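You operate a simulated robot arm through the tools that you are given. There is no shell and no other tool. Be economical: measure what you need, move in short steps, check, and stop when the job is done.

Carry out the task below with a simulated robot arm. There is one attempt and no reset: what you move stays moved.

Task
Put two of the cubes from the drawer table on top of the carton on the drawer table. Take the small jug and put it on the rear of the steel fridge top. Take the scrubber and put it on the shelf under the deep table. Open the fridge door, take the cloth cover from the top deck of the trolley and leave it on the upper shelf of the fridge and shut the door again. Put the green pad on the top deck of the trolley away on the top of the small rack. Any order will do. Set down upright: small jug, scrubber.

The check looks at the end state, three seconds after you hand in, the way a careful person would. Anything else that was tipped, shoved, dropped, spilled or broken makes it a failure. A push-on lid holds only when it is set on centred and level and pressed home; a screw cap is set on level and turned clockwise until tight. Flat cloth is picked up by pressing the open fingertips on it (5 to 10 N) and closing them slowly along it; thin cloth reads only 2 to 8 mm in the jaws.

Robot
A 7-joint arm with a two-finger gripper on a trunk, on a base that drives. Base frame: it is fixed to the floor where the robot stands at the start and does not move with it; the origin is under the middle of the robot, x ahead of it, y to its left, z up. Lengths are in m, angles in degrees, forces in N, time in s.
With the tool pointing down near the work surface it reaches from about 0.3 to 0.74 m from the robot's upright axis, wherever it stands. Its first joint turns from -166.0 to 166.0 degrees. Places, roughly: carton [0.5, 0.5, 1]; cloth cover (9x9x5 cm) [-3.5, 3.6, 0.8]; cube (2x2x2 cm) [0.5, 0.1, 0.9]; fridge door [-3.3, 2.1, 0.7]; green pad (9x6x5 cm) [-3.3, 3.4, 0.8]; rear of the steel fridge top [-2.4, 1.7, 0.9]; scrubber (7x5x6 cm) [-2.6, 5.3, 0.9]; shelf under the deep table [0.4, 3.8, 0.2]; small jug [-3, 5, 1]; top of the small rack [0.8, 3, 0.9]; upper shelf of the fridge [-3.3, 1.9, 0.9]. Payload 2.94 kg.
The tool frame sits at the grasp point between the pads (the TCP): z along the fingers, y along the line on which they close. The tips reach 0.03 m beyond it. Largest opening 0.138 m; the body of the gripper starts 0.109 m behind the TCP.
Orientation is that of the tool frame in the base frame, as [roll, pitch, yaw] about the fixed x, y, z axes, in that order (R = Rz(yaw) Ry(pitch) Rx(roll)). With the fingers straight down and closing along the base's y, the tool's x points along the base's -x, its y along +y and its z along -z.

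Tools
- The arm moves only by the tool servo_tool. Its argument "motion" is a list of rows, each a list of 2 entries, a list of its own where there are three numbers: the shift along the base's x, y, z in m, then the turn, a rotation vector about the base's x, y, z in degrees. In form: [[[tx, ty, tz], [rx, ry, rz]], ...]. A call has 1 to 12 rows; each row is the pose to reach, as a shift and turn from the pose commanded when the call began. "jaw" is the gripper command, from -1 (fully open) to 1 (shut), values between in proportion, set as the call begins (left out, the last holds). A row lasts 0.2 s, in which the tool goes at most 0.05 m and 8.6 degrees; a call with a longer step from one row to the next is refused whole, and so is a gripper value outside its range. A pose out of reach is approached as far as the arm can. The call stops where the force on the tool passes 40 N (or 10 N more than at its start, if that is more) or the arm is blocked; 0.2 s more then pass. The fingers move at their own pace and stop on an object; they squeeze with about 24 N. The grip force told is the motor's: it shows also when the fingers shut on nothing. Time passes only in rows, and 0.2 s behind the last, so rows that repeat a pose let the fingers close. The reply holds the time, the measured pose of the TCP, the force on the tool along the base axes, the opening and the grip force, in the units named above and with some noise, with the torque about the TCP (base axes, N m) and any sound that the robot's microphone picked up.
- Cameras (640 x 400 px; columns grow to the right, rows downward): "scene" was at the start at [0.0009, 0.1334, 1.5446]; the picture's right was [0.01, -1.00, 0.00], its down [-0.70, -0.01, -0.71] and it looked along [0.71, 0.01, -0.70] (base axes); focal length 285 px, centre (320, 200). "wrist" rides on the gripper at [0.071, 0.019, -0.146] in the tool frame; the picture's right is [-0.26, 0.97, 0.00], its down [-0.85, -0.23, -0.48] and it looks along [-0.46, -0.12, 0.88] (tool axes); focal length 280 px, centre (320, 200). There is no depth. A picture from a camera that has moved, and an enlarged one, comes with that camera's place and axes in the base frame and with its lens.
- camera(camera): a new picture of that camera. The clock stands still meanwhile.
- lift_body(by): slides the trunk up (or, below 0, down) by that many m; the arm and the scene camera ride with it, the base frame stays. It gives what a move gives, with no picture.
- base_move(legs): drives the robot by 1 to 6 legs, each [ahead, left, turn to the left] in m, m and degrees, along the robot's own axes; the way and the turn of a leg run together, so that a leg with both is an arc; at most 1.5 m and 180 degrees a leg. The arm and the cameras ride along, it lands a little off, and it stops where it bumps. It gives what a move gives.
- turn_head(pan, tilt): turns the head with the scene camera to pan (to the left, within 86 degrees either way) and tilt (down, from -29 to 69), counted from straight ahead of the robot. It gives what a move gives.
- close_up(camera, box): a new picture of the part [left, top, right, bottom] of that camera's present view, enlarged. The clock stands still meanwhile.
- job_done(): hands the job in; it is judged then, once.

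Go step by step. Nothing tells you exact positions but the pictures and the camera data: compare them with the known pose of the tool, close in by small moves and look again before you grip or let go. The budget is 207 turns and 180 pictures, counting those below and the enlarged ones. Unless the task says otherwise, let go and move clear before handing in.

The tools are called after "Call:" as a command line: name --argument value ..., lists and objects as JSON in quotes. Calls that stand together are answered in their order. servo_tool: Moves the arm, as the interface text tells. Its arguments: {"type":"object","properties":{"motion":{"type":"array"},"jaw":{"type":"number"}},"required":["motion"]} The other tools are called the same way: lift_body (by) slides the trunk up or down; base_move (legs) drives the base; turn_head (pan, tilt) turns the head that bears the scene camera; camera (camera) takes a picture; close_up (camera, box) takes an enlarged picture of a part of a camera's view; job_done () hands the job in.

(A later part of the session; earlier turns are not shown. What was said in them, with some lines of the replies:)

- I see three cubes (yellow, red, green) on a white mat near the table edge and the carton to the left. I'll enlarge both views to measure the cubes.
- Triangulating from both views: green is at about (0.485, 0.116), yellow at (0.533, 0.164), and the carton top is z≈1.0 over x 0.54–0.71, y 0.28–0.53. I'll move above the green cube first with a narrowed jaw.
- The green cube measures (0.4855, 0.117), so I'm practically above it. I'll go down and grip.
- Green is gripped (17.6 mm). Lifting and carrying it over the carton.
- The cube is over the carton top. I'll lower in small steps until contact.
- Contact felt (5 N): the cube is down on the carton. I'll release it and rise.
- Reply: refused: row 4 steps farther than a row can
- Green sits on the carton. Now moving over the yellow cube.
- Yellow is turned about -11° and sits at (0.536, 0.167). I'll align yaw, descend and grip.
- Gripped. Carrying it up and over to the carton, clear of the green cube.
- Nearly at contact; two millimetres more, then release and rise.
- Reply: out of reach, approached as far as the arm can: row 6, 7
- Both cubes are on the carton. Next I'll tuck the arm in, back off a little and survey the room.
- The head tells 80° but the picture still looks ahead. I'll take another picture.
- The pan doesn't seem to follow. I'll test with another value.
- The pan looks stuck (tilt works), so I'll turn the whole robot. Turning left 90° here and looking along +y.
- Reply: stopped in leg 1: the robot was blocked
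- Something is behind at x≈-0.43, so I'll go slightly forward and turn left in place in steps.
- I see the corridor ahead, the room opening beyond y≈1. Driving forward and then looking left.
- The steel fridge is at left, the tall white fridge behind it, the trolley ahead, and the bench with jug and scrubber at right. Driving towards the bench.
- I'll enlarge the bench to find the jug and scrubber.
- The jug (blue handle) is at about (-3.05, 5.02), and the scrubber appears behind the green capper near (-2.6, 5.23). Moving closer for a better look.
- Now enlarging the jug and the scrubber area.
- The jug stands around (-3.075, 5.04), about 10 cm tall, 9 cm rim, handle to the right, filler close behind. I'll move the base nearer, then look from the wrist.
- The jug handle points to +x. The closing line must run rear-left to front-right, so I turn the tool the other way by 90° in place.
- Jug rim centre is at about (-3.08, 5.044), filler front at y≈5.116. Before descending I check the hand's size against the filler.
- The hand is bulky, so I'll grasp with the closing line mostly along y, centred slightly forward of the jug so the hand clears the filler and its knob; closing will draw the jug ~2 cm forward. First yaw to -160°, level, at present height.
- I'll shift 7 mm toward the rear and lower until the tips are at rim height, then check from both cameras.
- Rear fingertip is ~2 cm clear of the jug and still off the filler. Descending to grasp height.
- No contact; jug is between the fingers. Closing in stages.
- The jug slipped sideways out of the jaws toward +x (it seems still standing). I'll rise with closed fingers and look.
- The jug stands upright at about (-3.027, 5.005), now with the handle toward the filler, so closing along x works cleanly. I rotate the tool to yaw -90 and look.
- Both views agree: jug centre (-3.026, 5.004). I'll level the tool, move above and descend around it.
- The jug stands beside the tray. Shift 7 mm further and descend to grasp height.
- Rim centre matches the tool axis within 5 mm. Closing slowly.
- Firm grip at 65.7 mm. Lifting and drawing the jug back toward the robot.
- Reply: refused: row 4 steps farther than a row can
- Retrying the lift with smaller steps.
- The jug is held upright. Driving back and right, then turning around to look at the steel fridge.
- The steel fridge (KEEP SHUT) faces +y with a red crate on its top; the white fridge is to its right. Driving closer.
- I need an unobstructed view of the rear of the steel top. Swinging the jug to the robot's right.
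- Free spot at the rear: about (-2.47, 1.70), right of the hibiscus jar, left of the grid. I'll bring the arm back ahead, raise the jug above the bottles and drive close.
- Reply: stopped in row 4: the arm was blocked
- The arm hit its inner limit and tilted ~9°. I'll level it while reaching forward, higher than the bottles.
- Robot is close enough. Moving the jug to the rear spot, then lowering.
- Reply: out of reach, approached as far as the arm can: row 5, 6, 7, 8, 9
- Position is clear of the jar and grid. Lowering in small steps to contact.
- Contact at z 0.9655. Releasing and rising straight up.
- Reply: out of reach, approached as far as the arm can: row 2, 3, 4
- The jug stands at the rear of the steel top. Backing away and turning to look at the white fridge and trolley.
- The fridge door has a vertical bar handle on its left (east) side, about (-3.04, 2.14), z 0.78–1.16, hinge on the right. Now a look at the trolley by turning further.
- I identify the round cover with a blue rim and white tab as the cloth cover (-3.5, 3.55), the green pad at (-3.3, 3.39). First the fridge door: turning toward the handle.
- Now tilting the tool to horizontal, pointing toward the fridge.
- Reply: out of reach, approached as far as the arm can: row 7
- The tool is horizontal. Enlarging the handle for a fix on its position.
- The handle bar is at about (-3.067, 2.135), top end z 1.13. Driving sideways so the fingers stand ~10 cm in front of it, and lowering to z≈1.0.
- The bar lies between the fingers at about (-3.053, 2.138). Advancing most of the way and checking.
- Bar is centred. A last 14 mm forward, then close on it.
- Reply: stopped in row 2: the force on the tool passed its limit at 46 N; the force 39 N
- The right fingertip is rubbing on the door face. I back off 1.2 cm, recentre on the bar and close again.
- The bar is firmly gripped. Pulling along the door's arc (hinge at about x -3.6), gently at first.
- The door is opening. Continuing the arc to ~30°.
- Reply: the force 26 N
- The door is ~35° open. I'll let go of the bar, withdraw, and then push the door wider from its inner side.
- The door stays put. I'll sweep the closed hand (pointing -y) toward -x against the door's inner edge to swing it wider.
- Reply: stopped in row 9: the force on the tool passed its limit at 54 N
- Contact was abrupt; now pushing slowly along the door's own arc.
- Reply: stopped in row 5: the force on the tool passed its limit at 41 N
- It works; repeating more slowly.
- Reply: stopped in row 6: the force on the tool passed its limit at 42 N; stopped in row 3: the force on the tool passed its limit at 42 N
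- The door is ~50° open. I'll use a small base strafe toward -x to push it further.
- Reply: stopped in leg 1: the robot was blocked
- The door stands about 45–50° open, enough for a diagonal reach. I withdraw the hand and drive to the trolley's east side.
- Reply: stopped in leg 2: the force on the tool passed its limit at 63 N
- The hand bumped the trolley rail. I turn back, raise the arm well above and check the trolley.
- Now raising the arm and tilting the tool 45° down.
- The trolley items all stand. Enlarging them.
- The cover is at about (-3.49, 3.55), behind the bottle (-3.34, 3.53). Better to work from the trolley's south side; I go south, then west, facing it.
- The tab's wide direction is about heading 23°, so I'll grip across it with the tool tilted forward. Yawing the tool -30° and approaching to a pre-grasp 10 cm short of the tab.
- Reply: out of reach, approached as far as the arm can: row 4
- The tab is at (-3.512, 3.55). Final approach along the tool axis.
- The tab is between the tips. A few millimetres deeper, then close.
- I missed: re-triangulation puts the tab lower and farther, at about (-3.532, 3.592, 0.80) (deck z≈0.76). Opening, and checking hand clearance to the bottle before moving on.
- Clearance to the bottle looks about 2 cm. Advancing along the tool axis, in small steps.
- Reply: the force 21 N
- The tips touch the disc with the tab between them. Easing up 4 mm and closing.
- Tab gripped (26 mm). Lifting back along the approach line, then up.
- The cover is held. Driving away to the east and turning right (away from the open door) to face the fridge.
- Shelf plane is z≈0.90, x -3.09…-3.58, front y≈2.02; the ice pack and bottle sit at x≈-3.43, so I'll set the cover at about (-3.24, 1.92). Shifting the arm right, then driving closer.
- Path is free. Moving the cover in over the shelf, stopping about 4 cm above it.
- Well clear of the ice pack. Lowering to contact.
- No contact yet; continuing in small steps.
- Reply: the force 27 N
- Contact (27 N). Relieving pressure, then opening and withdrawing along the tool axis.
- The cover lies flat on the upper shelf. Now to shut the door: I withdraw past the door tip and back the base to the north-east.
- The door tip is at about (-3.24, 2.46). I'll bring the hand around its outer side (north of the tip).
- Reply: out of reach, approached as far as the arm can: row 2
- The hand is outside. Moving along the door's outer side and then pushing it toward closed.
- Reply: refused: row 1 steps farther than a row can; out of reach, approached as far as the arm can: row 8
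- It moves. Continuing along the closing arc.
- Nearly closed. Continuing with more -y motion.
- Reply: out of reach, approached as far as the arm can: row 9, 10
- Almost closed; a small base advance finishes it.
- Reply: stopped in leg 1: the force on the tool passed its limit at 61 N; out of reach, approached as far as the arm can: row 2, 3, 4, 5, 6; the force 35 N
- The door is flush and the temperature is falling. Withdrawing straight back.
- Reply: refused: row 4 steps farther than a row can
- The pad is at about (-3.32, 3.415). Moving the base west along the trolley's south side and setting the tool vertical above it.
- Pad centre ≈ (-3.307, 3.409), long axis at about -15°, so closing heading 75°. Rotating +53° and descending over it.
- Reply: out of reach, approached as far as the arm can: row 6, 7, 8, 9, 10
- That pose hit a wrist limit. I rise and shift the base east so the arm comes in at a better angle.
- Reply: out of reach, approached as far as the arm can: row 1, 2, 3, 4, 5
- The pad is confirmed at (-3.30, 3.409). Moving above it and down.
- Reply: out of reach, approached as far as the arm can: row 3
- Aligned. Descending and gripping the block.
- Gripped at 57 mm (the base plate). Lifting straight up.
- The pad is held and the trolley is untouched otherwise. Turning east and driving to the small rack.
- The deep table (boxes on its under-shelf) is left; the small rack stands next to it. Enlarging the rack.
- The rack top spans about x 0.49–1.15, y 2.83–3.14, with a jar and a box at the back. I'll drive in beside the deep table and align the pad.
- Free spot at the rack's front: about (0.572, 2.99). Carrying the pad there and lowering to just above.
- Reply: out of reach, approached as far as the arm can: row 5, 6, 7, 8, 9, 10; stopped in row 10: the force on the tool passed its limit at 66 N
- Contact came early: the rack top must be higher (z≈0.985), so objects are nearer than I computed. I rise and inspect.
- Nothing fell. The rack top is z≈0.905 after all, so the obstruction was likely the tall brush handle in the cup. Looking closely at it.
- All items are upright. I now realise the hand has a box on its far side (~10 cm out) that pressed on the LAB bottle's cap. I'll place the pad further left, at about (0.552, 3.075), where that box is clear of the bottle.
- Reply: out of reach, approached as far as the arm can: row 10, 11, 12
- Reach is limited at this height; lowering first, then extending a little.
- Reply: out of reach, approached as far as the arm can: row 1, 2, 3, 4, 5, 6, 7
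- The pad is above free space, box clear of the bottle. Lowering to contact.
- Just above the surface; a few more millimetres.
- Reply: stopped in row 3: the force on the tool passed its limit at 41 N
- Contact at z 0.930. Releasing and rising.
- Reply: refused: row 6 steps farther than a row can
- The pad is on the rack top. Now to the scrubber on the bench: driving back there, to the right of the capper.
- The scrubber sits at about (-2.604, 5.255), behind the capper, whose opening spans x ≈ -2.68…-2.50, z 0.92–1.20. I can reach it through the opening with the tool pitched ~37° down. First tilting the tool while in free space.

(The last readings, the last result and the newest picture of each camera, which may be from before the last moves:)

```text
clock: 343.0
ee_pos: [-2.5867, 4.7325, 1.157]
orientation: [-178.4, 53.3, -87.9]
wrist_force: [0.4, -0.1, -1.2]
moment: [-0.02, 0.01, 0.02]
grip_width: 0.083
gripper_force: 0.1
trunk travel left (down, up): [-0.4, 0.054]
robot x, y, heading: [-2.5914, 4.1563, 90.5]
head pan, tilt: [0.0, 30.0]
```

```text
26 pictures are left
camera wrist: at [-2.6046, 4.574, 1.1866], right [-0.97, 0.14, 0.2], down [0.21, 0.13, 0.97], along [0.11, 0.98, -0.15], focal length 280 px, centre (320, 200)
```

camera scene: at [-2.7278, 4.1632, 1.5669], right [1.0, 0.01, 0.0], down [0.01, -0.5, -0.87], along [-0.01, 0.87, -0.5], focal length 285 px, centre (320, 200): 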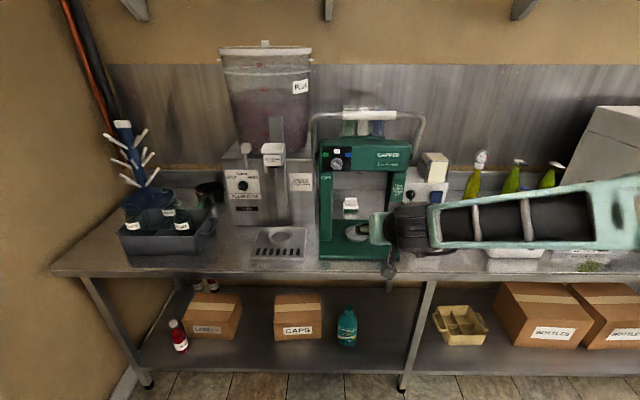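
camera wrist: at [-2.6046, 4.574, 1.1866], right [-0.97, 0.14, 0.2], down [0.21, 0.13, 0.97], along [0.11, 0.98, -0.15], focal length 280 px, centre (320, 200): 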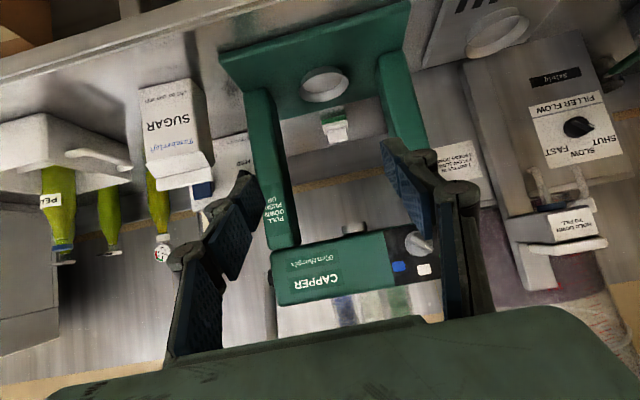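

Good view through the opening. I lower the tool, align x to -2.60 and drive up to the bench.

Call:
servo_tool --motion '[[[-0.004, 0, -0.04], [0, 0, -2]], [[-0.008, 0, -0.08], [0, 0, -2]], [[-0.013, 0, -0.115], [0, 0, -2]], [[-0.013, 0, -0.115], [0, 0, -2]]]'

Call:
base_move --legs '[[0.25, 0, 0]]'

Call:
camera --camera "wrist"

Call:
camera --camera "scene"

```text
clock: 344.0
ee_pos: [-2.5995, 4.7317, 1.0422]
orientation: [-178.6, 53.3, -90.0]
wrist_force: [0.5, 0.3, 0.9]
moment: [-0.03, 0.02, 0.01]
grip_width: 0.0828
gripper_force: 0.0
trunk travel left (down, up): [-0.4, 0.054]
robot x, y, heading: [-2.5945, 4.1539, 90.8]
head pan, tilt: [0.0, 30.0]
```

```text
clock: 345.8
ee_pos: [-2.6025, 4.9823, 1.0424]
orientation: [-178.6, 53.2, -90.0]
wrist_force: [-0.6, 0.3, -0.2]
moment: [0.02, 0.01, -0.01]
grip_width: 0.083
gripper_force: 0.0
trunk travel left (down, up): [-0.4, 0.054]
robot x, y, heading: [-2.5918, 4.4081, 90.7]
head pan, tilt: [0.0, 30.0]
```

```text
25 pictures are left
camera wrist: at [-2.6255, 4.8248, 1.072], right [-0.96, 0.18, 0.2], down [0.22, 0.12, 0.97], along [0.15, 0.98, -0.15], focal length 280 px, centre (320, 200)
```

wrist: 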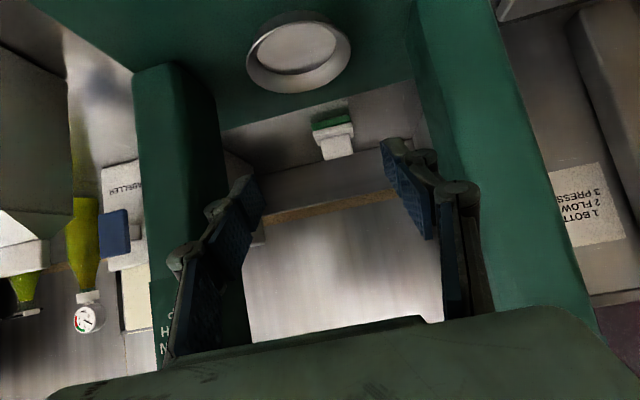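

```text
24 pictures are left
camera scene: at [-2.7306, 4.4139, 1.5669], right [1.0, 0.01, 0.0], down [0.01, -0.5, -0.87], along [-0.01, 0.87, -0.5], focal length 285 px, centre (320, 200)
```

scene: 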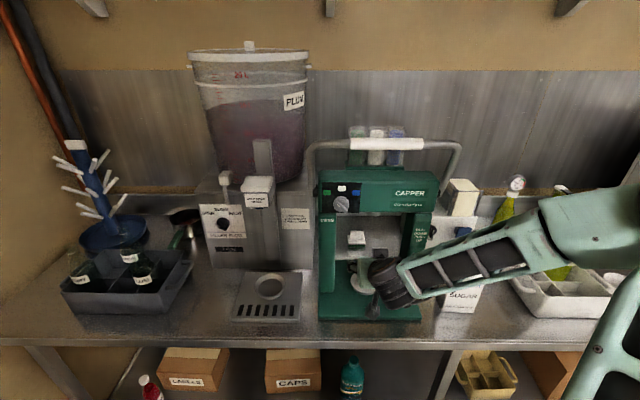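

The scrubber is at about (-2.605, 5.24). I lower to z 0.975 first, then move straight in through the opening.

Call:
servo_tool --motion '[[[0, 0, -0.035], [0, 0, 0]], [[0, 0, -0.067], [0, 0, 0]], [[0, 0.03, -0.067], [0, 0, 0]], [[0, 0.06, -0.067], [0, 0, 0]], [[0, 0.09, -0.067], [0, 0, 0]], [[0, 0.12, -0.067], [0, 0, 0]], [[0, 0.14, -0.067], [0, 0, 0]], [[0, 0.14, -0.067], [0, 0, 0]]]'

Call:
camera --camera "wrist"

Call:
camera --camera "scene"

```text
clock: 347.6
ee_pos: [-2.6008, 5.1212, 0.9766]
orientation: [-178.6, 53.3, -90.0]
wrist_force: [0.1, 0.0, 0.3]
moment: [0.03, 0.04, 0.02]
grip_width: 0.0828
gripper_force: 0.1
trunk travel left (down, up): [-0.4, 0.054]
robot x, y, heading: [-2.5953, 4.4057, 90.5]
head pan, tilt: [0.0, 30.0]
```

```text
23 pictures are left
camera wrist: at [-2.6254, 4.9651, 1.0055], right [-0.96, 0.18, 0.2], down [0.22, 0.12, 0.97], along [0.15, 0.98, -0.15], focal length 280 px, centre (320, 200)
```

wrist: 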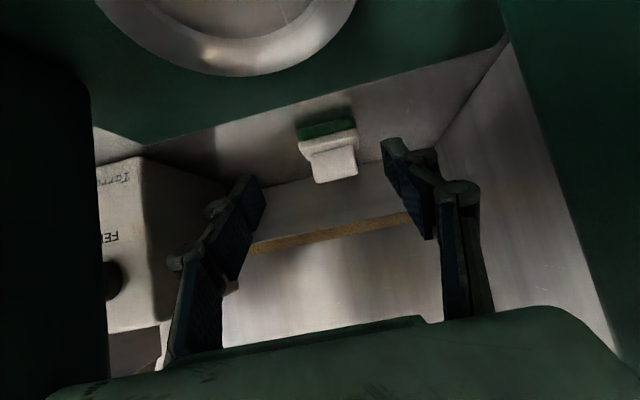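

```text
22 pictures are left
camera scene: at [-2.7306, 4.4135, 1.5669], right [1.0, 0.01, 0.0], down [0.01, -0.5, -0.87], along [-0.01, 0.87, -0.5], focal length 285 px, centre (320, 200)
```

scene: 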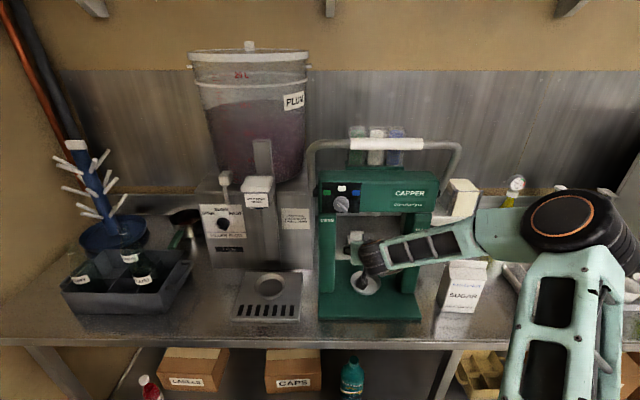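

No contact so far; the scrubber's front face is at y≈5.23, top z≈0.95. Advancing the last 10 cm slowly.

Call:
servo_tool --motion '[[[-0.001, 0.02, -0.007], [0, 0, 0]], [[-0.002, 0.04, -0.014], [0, 0, 0]], [[-0.003, 0.06, -0.021], [0, 0, 0]], [[-0.003, 0.08, -0.028], [0, 0, 0]], [[-0.003, 0.095, -0.035], [0, 0, 0]], [[-0.003, 0.105, -0.037], [0, 0, 0]], [[-0.003, 0.105, -0.037], [0, 0, 0]]]'

Call:
camera --camera "wrist"

```text
clock: 349.2
ee_pos: [-2.6048, 5.2269, 0.9383]
orientation: [-178.5, 53.4, -89.9]
wrist_force: [0.0, 1.0, 0.5]
moment: [0.01, 0.02, -0.01]
grip_width: 0.083
gripper_force: 0.1
trunk travel left (down, up): [-0.4, 0.054]
robot x, y, heading: [-2.597, 4.4085, 90.6]
head pan, tilt: [0.0, 30.0]
```

```text
21 pictures are left
camera wrist: at [-2.6283, 5.0692, 0.9683], right [-0.96, 0.18, 0.2], down [0.22, 0.12, 0.97], along [0.15, 0.98, -0.15], focal length 280 px, centre (320, 200)
```

wrist: 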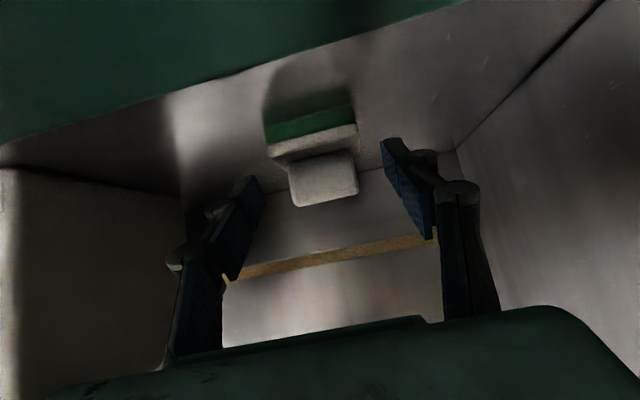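

The scrubber's handle lies between the tips. Two centimetres further, then close.

Call:
servo_tool --motion '[[[-0.001, 0.01, 0], [0, 0, 0]], [[-0.002, 0.02, 0], [0, 0, 0]], [[-0.002, 0.022, 0], [0, 0, 0]]]'

Call:
servo_tool --motion '[[[0, 0, 0], [0, 0, 0]], [[0, 0, 0], [0, 0, 0]], [[0, 0, 0], [0, 0, 0]], [[0, 0, 0], [0, 0, 0]]]' --jaw 1

Call:
camera --camera "wrist"

```text
clock: 350.0
ee_pos: [-2.6061, 5.2482, 0.9385]
orientation: [-178.5, 53.3, -90.1]
wrist_force: [-0.1, -1.7, 0.2]
moment: [0.02, -0.04, -0.02]
grip_width: 0.0827
gripper_force: 0.0
trunk travel left (down, up): [-0.4, 0.054]
robot x, y, heading: [-2.5957, 4.4067, 90.9]
head pan, tilt: [0.0, 30.0]
```

```text
clock: 351.0
ee_pos: [-2.6059, 5.2493, 0.9401]
orientation: [-178.5, 53.4, -90.0]
wrist_force: [0.0, 0.0, 1.0]
moment: [0.02, 0.02, -0.04]
grip_width: 0.0493
gripper_force: 24.2
trunk travel left (down, up): [-0.4, 0.054]
robot x, y, heading: [-2.5958, 4.4099, 90.7]
head pan, tilt: [0.0, 30.0]
```

```text
20 pictures are left
camera wrist: at [-2.6304, 5.0913, 0.9682], right [-0.96, 0.18, 0.2], down [0.22, 0.12, 0.97], along [0.15, 0.98, -0.15], focal length 280 px, centre (320, 200)
```

wrist: 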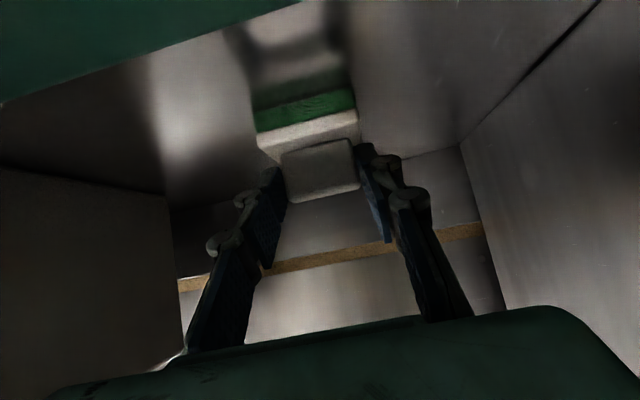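

Gripped at 49 mm. Lifting 5 cm and withdrawing straight out through the opening.

Call:
servo_tool --motion '[[[0, 0, 0.015], [0, 0, 0]], [[0, 0, 0.035], [0, 0, 0]], [[0, 0, 0.052], [0, 0, 0]], [[0.001, -0.03, 0.052], [0, 0, 0]], [[0.002, -0.06, 0.052], [0, 0, 0]], [[0.003, -0.09, 0.052], [0, 0, 0]], [[0.004, -0.12, 0.052], [0, 0, 0]], [[0.004, -0.15, 0.052], [0, 0, 0]], [[0.004, -0.18, 0.052], [0, 0, 0]], [[0.004, -0.21, 0.056], [0, 0, 0]], [[0.004, -0.24, 0.06], [0, 0, 0]], [[0.004, -0.27, 0.065], [0, 0, 0]]]'

Call:
camera --camera "wrist"

```text
clock: 353.6
ee_pos: [-2.6033, 4.9774, 1.0047]
orientation: [-178.6, 53.4, -90.1]
wrist_force: [0.5, 0.2, -1.5]
moment: [-0.04, 0.03, -0.01]
grip_width: 0.0491
gripper_force: 23.7
trunk travel left (down, up): [-0.4, 0.054]
robot x, y, heading: [-2.5943, 4.4068, 90.6]
head pan, tilt: [0.0, 30.0]
```

```text
19 pictures are left
camera wrist: at [-2.6267, 4.821, 1.0335], right [-0.96, 0.18, 0.2], down [0.22, 0.12, 0.97], along [0.15, 0.98, -0.15], focal length 280 px, centre (320, 200)
```

wrist: 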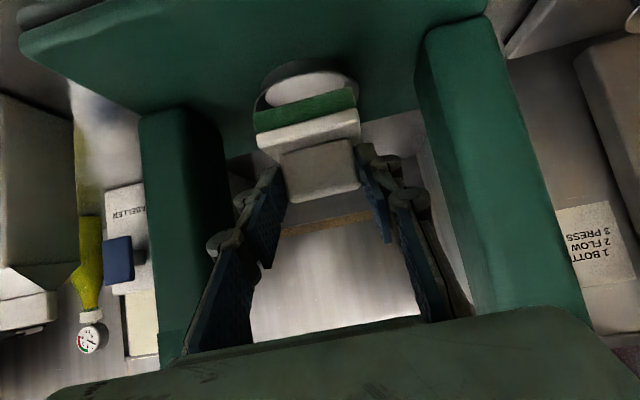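

The scrubber is out and held upright. Backing off, turning east and driving toward the deep table.

Call:
base_move --legs '[[-0.55, 0, 0], [0, 0, -90.6], [1.3, 0, 0], [0.5, 0, 0]]'

Call:
turn_head --pan 0 --tilt 40

Call:
camera --camera "scene"

```text
clock: 369.3
ee_pos: [-0.2057, 3.8674, 1.004]
orientation: [-178.5, 53.3, 179.4]
wrist_force: [-0.4, -0.4, -1.2]
moment: [-0.01, 0.02, 0.0]
grip_width: 0.0491
gripper_force: 24.0
trunk travel left (down, up): [-0.4, 0.054]
robot x, y, heading: [-0.7793, 3.8682, 0.1]
head pan, tilt: [0.0, 30.0]
```

```text
clock: 370.0
ee_pos: [-0.2063, 3.8687, 1.0039]
orientation: [-178.4, 53.4, 179.3]
wrist_force: [0.7, 0.5, -0.7]
moment: [-0.03, 0.03, 0.05]
grip_width: 0.049
gripper_force: 24.3
trunk travel left (down, up): [-0.4, 0.054]
robot x, y, heading: [-0.7815, 3.8646, -0.1]
head pan, tilt: [0.0, 40.0]
```

```text
18 pictures are left
camera scene: at [-0.7744, 3.9981, 1.5516], right [0.0, -1.0, 0.0], down [-0.64, 0.0, -0.77], along [0.77, 0.0, -0.64], focal length 285 px, centre (320, 200)
```

scene: 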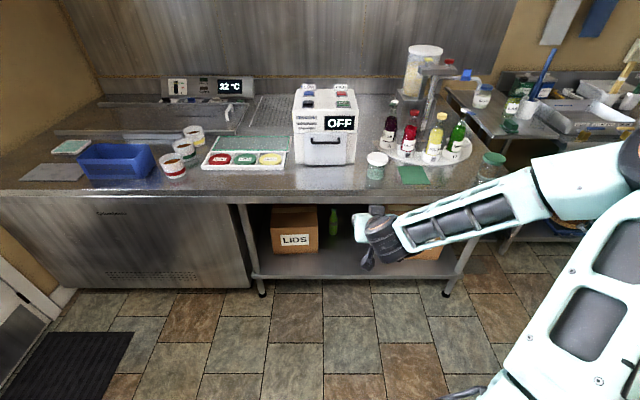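

Shelf front edge is near x≈0.17 (z≈0.2); free space between the LIDS and SPARES boxes around y 3.85. Lowering the trunk and then the arm.

Call:
lift_body --by -0.4

Call:
servo_tool --motion '[[[0, 0, -0.04], [0, 0, 0]], [[0, 0, -0.08], [0, 0, 0]], [[0, -0.005, -0.12], [0, 0, 0]], [[0, -0.01, -0.16], [0, 0, 0]], [[0, -0.015, -0.2], [0, 0, 0]], [[0, -0.018, -0.24], [0, 0, 0]], [[0, -0.018, -0.28], [0, 0, 0]], [[0, -0.018, -0.31], [0, 0, 0]], [[0, -0.018, -0.31], [0, 0, 0]]]'

Call:
camera --camera "scene"

```text
clock: 373.9
ee_pos: [-0.2071, 3.8685, 0.6051]
orientation: [-178.5, 53.4, 179.4]
wrist_force: [0.4, 0.4, -1.5]
moment: [-0.02, 0.03, -0.01]
grip_width: 0.049
gripper_force: 23.9
trunk travel left (down, up): [0.0, 0.454]
robot x, y, heading: [-0.7768, 3.8689, -0.2]
head pan, tilt: [0.0, 40.0]
```

```text
clock: 375.9
ee_pos: [-0.1978, 3.8507, 0.3422]
orientation: [-178.6, 53.1, 179.4]
wrist_force: [0.1, -0.5, -0.7]
moment: [0.0, 0.02, 0.0]
grip_width: 0.0489
gripper_force: 23.7
out of reach, approached as far as the arm can: row 7, 8, 9
trunk travel left (down, up): [0.0, 0.454]
robot x, y, heading: [-0.778, 3.8653, -0.1]
head pan, tilt: [0.0, 40.0]
```

```text
17 pictures are left
camera scene: at [-0.7745, 3.9981, 1.1516], right [0.0, -1.0, 0.0], down [-0.64, 0.0, -0.77], along [0.77, 0.0, -0.64], focal length 285 px, centre (320, 200)
```

scene: 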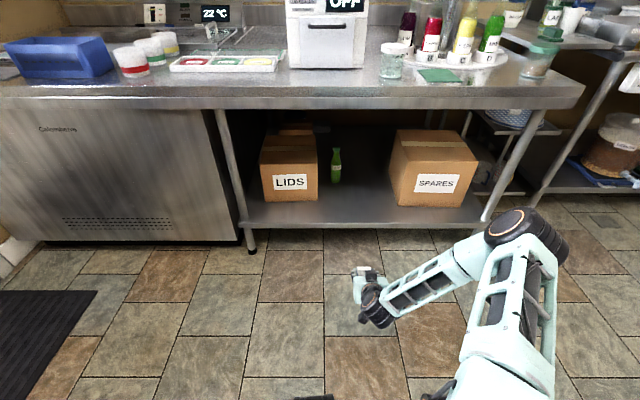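

The shelf top is about z 0.25 with free space at (0.26, 3.84). I need the elbow below the table top; extending a bit further and lower to see how the arm folds.

Call:
servo_tool --motion '[[[0.03, 0, 0], [0, 0, 0]], [[0.06, 0, -0.01], [0, 0, 0]], [[0.09, 0, -0.02], [0, 0, 0]], [[0.11, 0, -0.03], [0, 0, 0]], [[0.11, 0, -0.03], [0, 0, 0]]]'

Call:
camera --camera "scene"

```text
clock: 377.1
ee_pos: [-0.0906, 3.8493, 0.3352]
orientation: [-178.5, 53.3, 179.5]
wrist_force: [0.7, 0.1, -0.5]
moment: [0.0, 0.03, 0.03]
grip_width: 0.0489
gripper_force: 23.5
out of reach, approached as far as the arm can: row 3, 4, 5
trunk travel left (down, up): [0.0, 0.454]
robot x, y, heading: [-0.7771, 3.8637, 0.0]
head pan, tilt: [0.0, 40.0]
```

```text
16 pictures are left
camera scene: at [-0.7745, 3.9981, 1.1516], right [0.0, -1.0, 0.0], down [-0.64, 0.0, -0.77], along [0.77, 0.0, -0.64], focal length 285 px, centre (320, 200)
```

scene: 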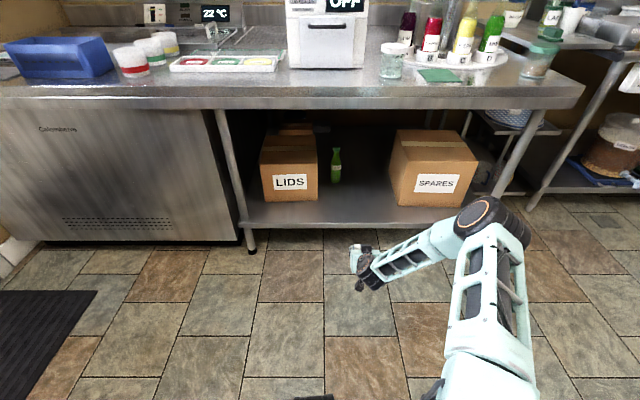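

The elbow stays about 0.37 m ahead of the base with the arm this extended, so it will remain in front of the table edge. Driving the scrubber in over the shelf.

Call:
base_move --legs '[[0.34, 0, 0]]'

Call:
camera --camera "scene"

Call:
camera --camera "wrist"

```text
clock: 379.3
ee_pos: [0.245, 3.8491, 0.3349]
orientation: [-178.6, 53.4, 179.3]
wrist_force: [0.0, -0.2, -0.5]
moment: [0.02, -0.01, -0.03]
grip_width: 0.049
gripper_force: 24.0
trunk travel left (down, up): [0.0, 0.454]
robot x, y, heading: [-0.4395, 3.8664, -0.0]
head pan, tilt: [0.0, 40.0]
```

```text
15 pictures are left
camera scene: at [-0.438, 3.9982, 1.1516], right [0.0, -1.0, 0.0], down [-0.64, 0.0, -0.77], along [0.77, 0.0, -0.64], focal length 285 px, centre (320, 200)
```

scene: 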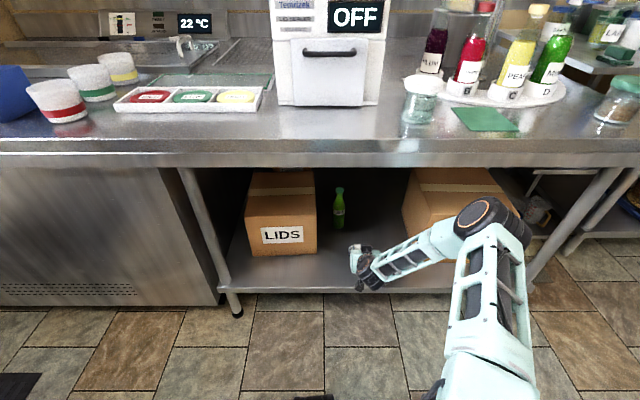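

```text
14 pictures are left
camera wrist: at [0.0858, 3.8756, 0.365], right [0.19, 0.96, 0.2], down [0.12, -0.22, 0.97], along [0.98, -0.16, -0.16], focal length 280 px, centre (320, 200)
```

wrist: 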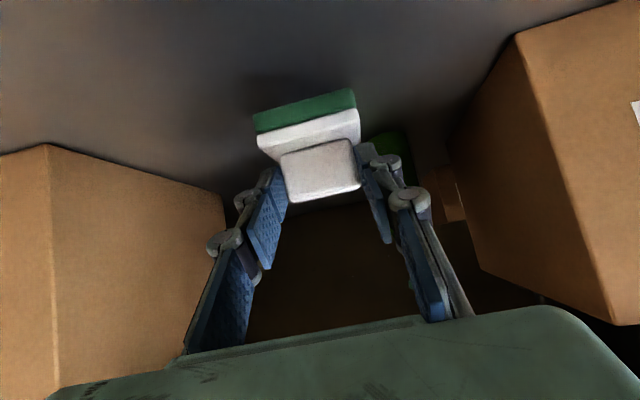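

The scrubber is over free shelf between the boxes. Pitching the tool slightly steeper to gain depth and lowering.

Call:
servo_tool --motion '[[[0, 0, -0.005], [0, 3, 0]], [[0, 0, -0.012], [0, 6, 0]], [[0, 0, -0.02], [0, 9, 0]], [[0, 0, -0.02], [0, 9, 0]]]'

Call:
servo_tool --motion '[[[0, 0, -0.005], [0, 0, 0]], [[0, 0, -0.01], [0, 0, 0]], [[0, 0, -0.01], [0, 0, 0]]]'

```text
clock: 380.3
ee_pos: [0.2458, 3.8502, 0.3151]
orientation: [-178.3, 44.1, 179.6]
wrist_force: [-0.1, -0.1, -0.2]
moment: [-0.02, 0.04, 0.0]
grip_width: 0.049
gripper_force: 23.6
trunk travel left (down, up): [0.0, 0.454]
robot x, y, heading: [-0.4397, 3.8682, -0.1]
head pan, tilt: [0.0, 40.0]
```

```text
clock: 381.1
ee_pos: [0.2442, 3.8496, 0.3079]
orientation: [-178.4, 44.1, 179.5]
wrist_force: [-0.2, 0.2, -0.7]
moment: [-0.04, 0.02, 0.02]
grip_width: 0.0487
gripper_force: 24.0
trunk travel left (down, up): [0.0, 0.454]
robot x, y, heading: [-0.4455, 3.8681, -0.0]
head pan, tilt: [0.0, 40.0]
```

Call:
servo_tool --motion '[[[0, 0, -0.004], [0, 0, 0]], [[0, 0, -0.008], [0, 0, 0]], [[0, 0, -0.012], [0, 0, 0]], [[0, 0, -0.012], [0, 0, 0]]]'

Call:
camera --camera "wrist"

```text
clock: 382.1
ee_pos: [0.2444, 3.8498, 0.3074]
orientation: [-178.5, 44.2, 179.5]
wrist_force: [0.3, -0.4, -0.7]
moment: [-0.01, 0.03, 0.01]
grip_width: 0.049
gripper_force: 23.7
out of reach, approached as far as the arm can: row 1, 2, 3, 4
trunk travel left (down, up): [0.0, 0.454]
robot x, y, heading: [-0.4427, 3.8626, 0.0]
head pan, tilt: [0.0, 40.0]
```

```text
13 pictures are left
camera wrist: at [0.092, 3.8756, 0.3614], right [0.22, 0.96, 0.16], down [0.27, -0.22, 0.94], along [0.94, -0.16, -0.31], focal length 280 px, centre (320, 200)
```

wrist: 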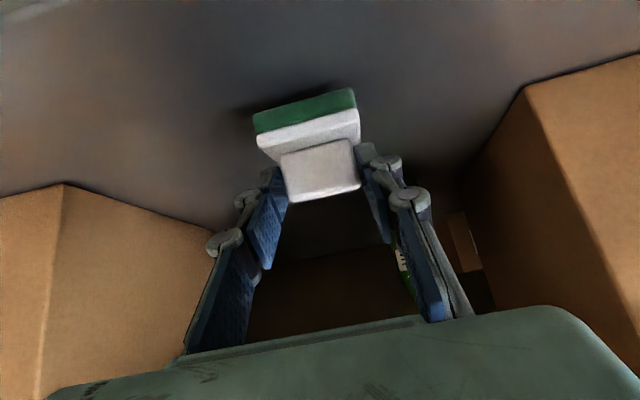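

Call:
servo_tool --motion '[[[0, 0, -0.005], [0, 3, 0]], [[0, 0, -0.01], [0, 6, 0]], [[0, 0, -0.014], [0, 6, 0]], [[0, 0, -0.014], [0, 6, 0]]]'

```text
clock: 383.1
ee_pos: [0.2457, 3.8482, 0.2957]
orientation: [-178.2, 38.5, 179.6]
wrist_force: [1.2, -2.6, 17.1]
moment: [0.16, -0.71, -0.06]
grip_width: 0.0493
gripper_force: 24.0
trunk travel left (down, up): [0.0, 0.454]
robot x, y, heading: [-0.4423, 3.8657, 0.1]
head pan, tilt: [0.0, 40.0]
```

The far edge of the base touches the shelf (17 N). I'll release gently so it settles flat.

Call:
servo_tool --motion '[[[0, 0, 0.002], [0, 0, 0]], [[0, 0, 0.002], [0, 0, 0]], [[0, 0, 0.002], [0, 0, 0]], [[0, 0, 0.002], [0, 0, 0]]]' --jaw 0.12

Call:
camera --camera "wrist"

```text
clock: 384.1
ee_pos: [0.2442, 3.8486, 0.2953]
orientation: [-178.3, 38.2, 179.6]
wrist_force: [-0.4, -0.1, -0.6]
moment: [0.01, -0.01, -0.02]
grip_width: 0.0607
gripper_force: 0.1
trunk travel left (down, up): [0.0, 0.454]
robot x, y, heading: [-0.4447, 3.8674, 0.2]
head pan, tilt: [0.0, 40.0]
```

```text
12 pictures are left
camera wrist: at [0.0979, 3.8757, 0.3648], right [0.23, 0.96, 0.14], down [0.37, -0.22, 0.9], along [0.9, -0.16, -0.4], focal length 280 px, centre (320, 200)
```

wrist: 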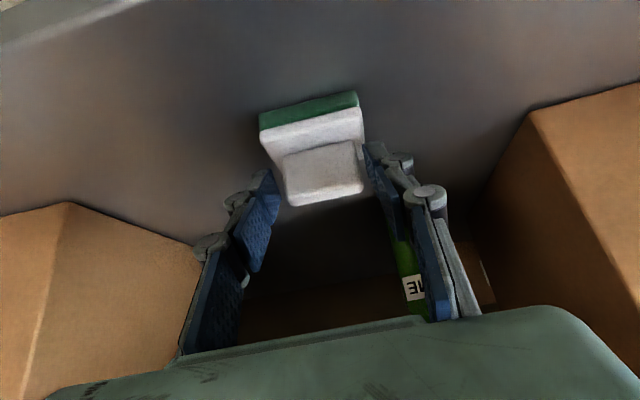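

It has settled on its base. Opening wider and withdrawing up and back.

Call:
servo_tool --motion '[[[0, 0, 0.004], [0, 0, 0]], [[0, 0, 0.004], [0, 0, 0]], [[-0.012, 0, 0.02], [0, 0, 0]], [[-0.03, 0, 0.04], [0, 0, 0]], [[-0.05, 0, 0.06], [0, 0, 0]], [[-0.08, 0, 0.075], [0, 0, 0]], [[-0.12, 0, 0.08], [0, 0, 0]], [[-0.16, 0, 0.085], [0, 0, 0]]]' --jaw -0.15

Call:
camera --camera "wrist"

```text
clock: 385.9
ee_pos: [0.082, 3.8488, 0.3817]
orientation: [-178.4, 38.2, 179.6]
wrist_force: [0.2, -0.6, 0.0]
moment: [-0.01, 0.0, 0.02]
grip_width: 0.0796
gripper_force: 0.0
trunk travel left (down, up): [0.0, 0.454]
robot x, y, heading: [-0.4398, 3.8617, -0.0]
head pan, tilt: [0.0, 40.0]
```

```text
11 pictures are left
camera wrist: at [-0.063, 3.8753, 0.4504], right [0.23, 0.96, 0.14], down [0.37, -0.22, 0.9], along [0.9, -0.16, -0.4], focal length 280 px, centre (320, 200)
```

wrist: 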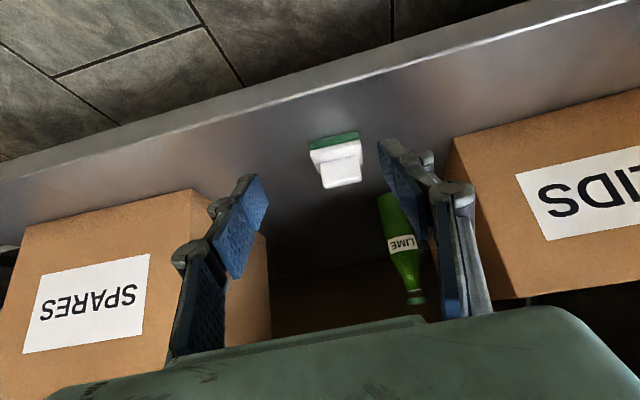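

The scrubber stands upright on the shelf. Backing away, raising the trunk, and taking one look at the fridge and steel top.

Call:
base_move --legs '[[-0.6, 0, 0], [0, 0, -150]]'

Call:
lift_body --by 0.4

Call:
turn_head --pan 0 --tilt 15

Call:
camera --camera "scene"

```text
clock: 395.4
ee_pos: [-1.4995, 3.6014, 0.3812]
orientation: [-178.3, 38.2, 31.2]
wrist_force: [0.0, -0.3, 0.6]
moment: [-0.03, 0.0, 0.01]
grip_width: 0.0794
gripper_force: 0.0
trunk travel left (down, up): [0.0, 0.454]
robot x, y, heading: [-1.0448, 3.8594, -148.2]
head pan, tilt: [0.0, 40.0]
```

```text
clock: 399.2
ee_pos: [-1.4999, 3.6015, 0.7805]
orientation: [-178.3, 38.3, 31.1]
wrist_force: [0.7, 0.2, 0.1]
moment: [0.0, 0.03, -0.02]
grip_width: 0.0794
gripper_force: 0.0
trunk travel left (down, up): [-0.4, 0.054]
robot x, y, heading: [-1.0463, 3.8619, -148.3]
head pan, tilt: [0.0, 40.0]
```

```text
clock: 400.1
ee_pos: [-1.4997, 3.6015, 0.7804]
orientation: [-178.4, 38.2, 31.1]
wrist_force: [0.1, 0.1, -0.4]
moment: [0.01, 0.01, -0.01]
grip_width: 0.0796
gripper_force: 0.0
trunk travel left (down, up): [-0.4, 0.054]
robot x, y, heading: [-1.0455, 3.8618, -148.5]
head pan, tilt: [0.0, 15.0]
```

```text
10 pictures are left
camera scene: at [-0.9841, 3.7381, 1.5911], right [-0.52, 0.85, 0.0], down [0.22, 0.14, -0.97], along [-0.82, -0.51, -0.26], focal length 285 px, centre (320, 200)
```

scene: 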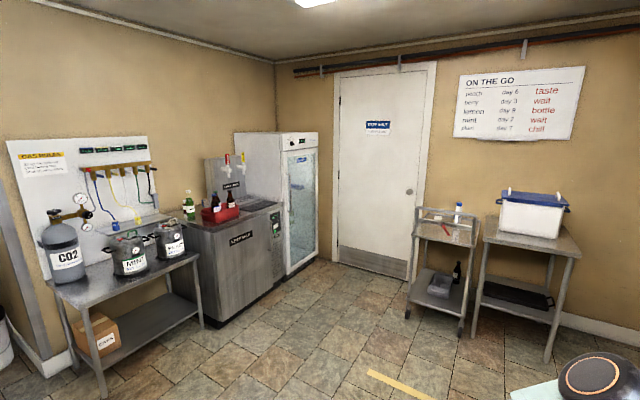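

Call:
close_up --camera "scene" --box '[180, 120, 340, 280]'

Call:
close_up --camera "scene" --box '[390, 190, 550, 350]'

```text
2.50 times, centred on (260, 200) of scene
camera zoom: at [-0.9841, 3.7381, 1.5911], right [-0.52, 0.85, 0.0], down [0.22, 0.14, -0.97], along [-0.82, -0.51, -0.26], focal length 712 px, centre (470, 200)
```

zoom: 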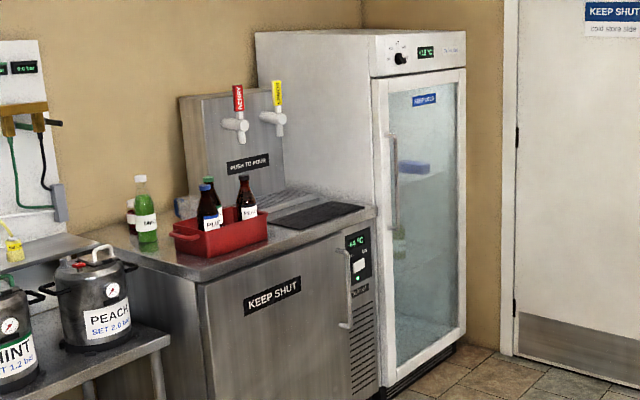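

```text
2.50 times, centred on (470, 270) of scene
camera zoom: at [-0.9841, 3.7381, 1.5911], right [-0.52, 0.85, 0.0], down [0.22, 0.14, -0.97], along [-0.82, -0.51, -0.26], focal length 712 px, centre (-55, 25)
```

zoom: 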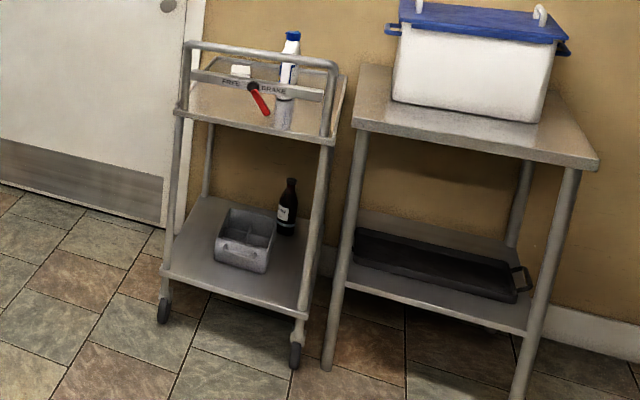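

The fridge door is flush, the trolley is in order, the jug stands on the steel top, and everything set down is clear of the gripper. Handing in.

Call:
job_done

```text
The job is handed in.
```

The job is handed in, and I believe all five tasks are done:

- **Cubes:** The green and yellow cubes are on top of the carton.
- **Jug:** The small jug is upright on the rear of the steel fridge top.
- **Scrubber:** It stands upright on the shelf under the deep table.
- **Cloth cover:** It lies on the upper shelf of the fridge, and the door is shut.
- **Green pad:** It is on top of the small rack.

Three knocks happened along the way. My first grasp slid and turned the jug on the bench before I picked it up. The arm bumped the trolley, which shows no sign of having moved. The gripper also pressed down at the rack, probably on the LAB bottle's cap. Nothing tipped or fell in the pictures I checked.
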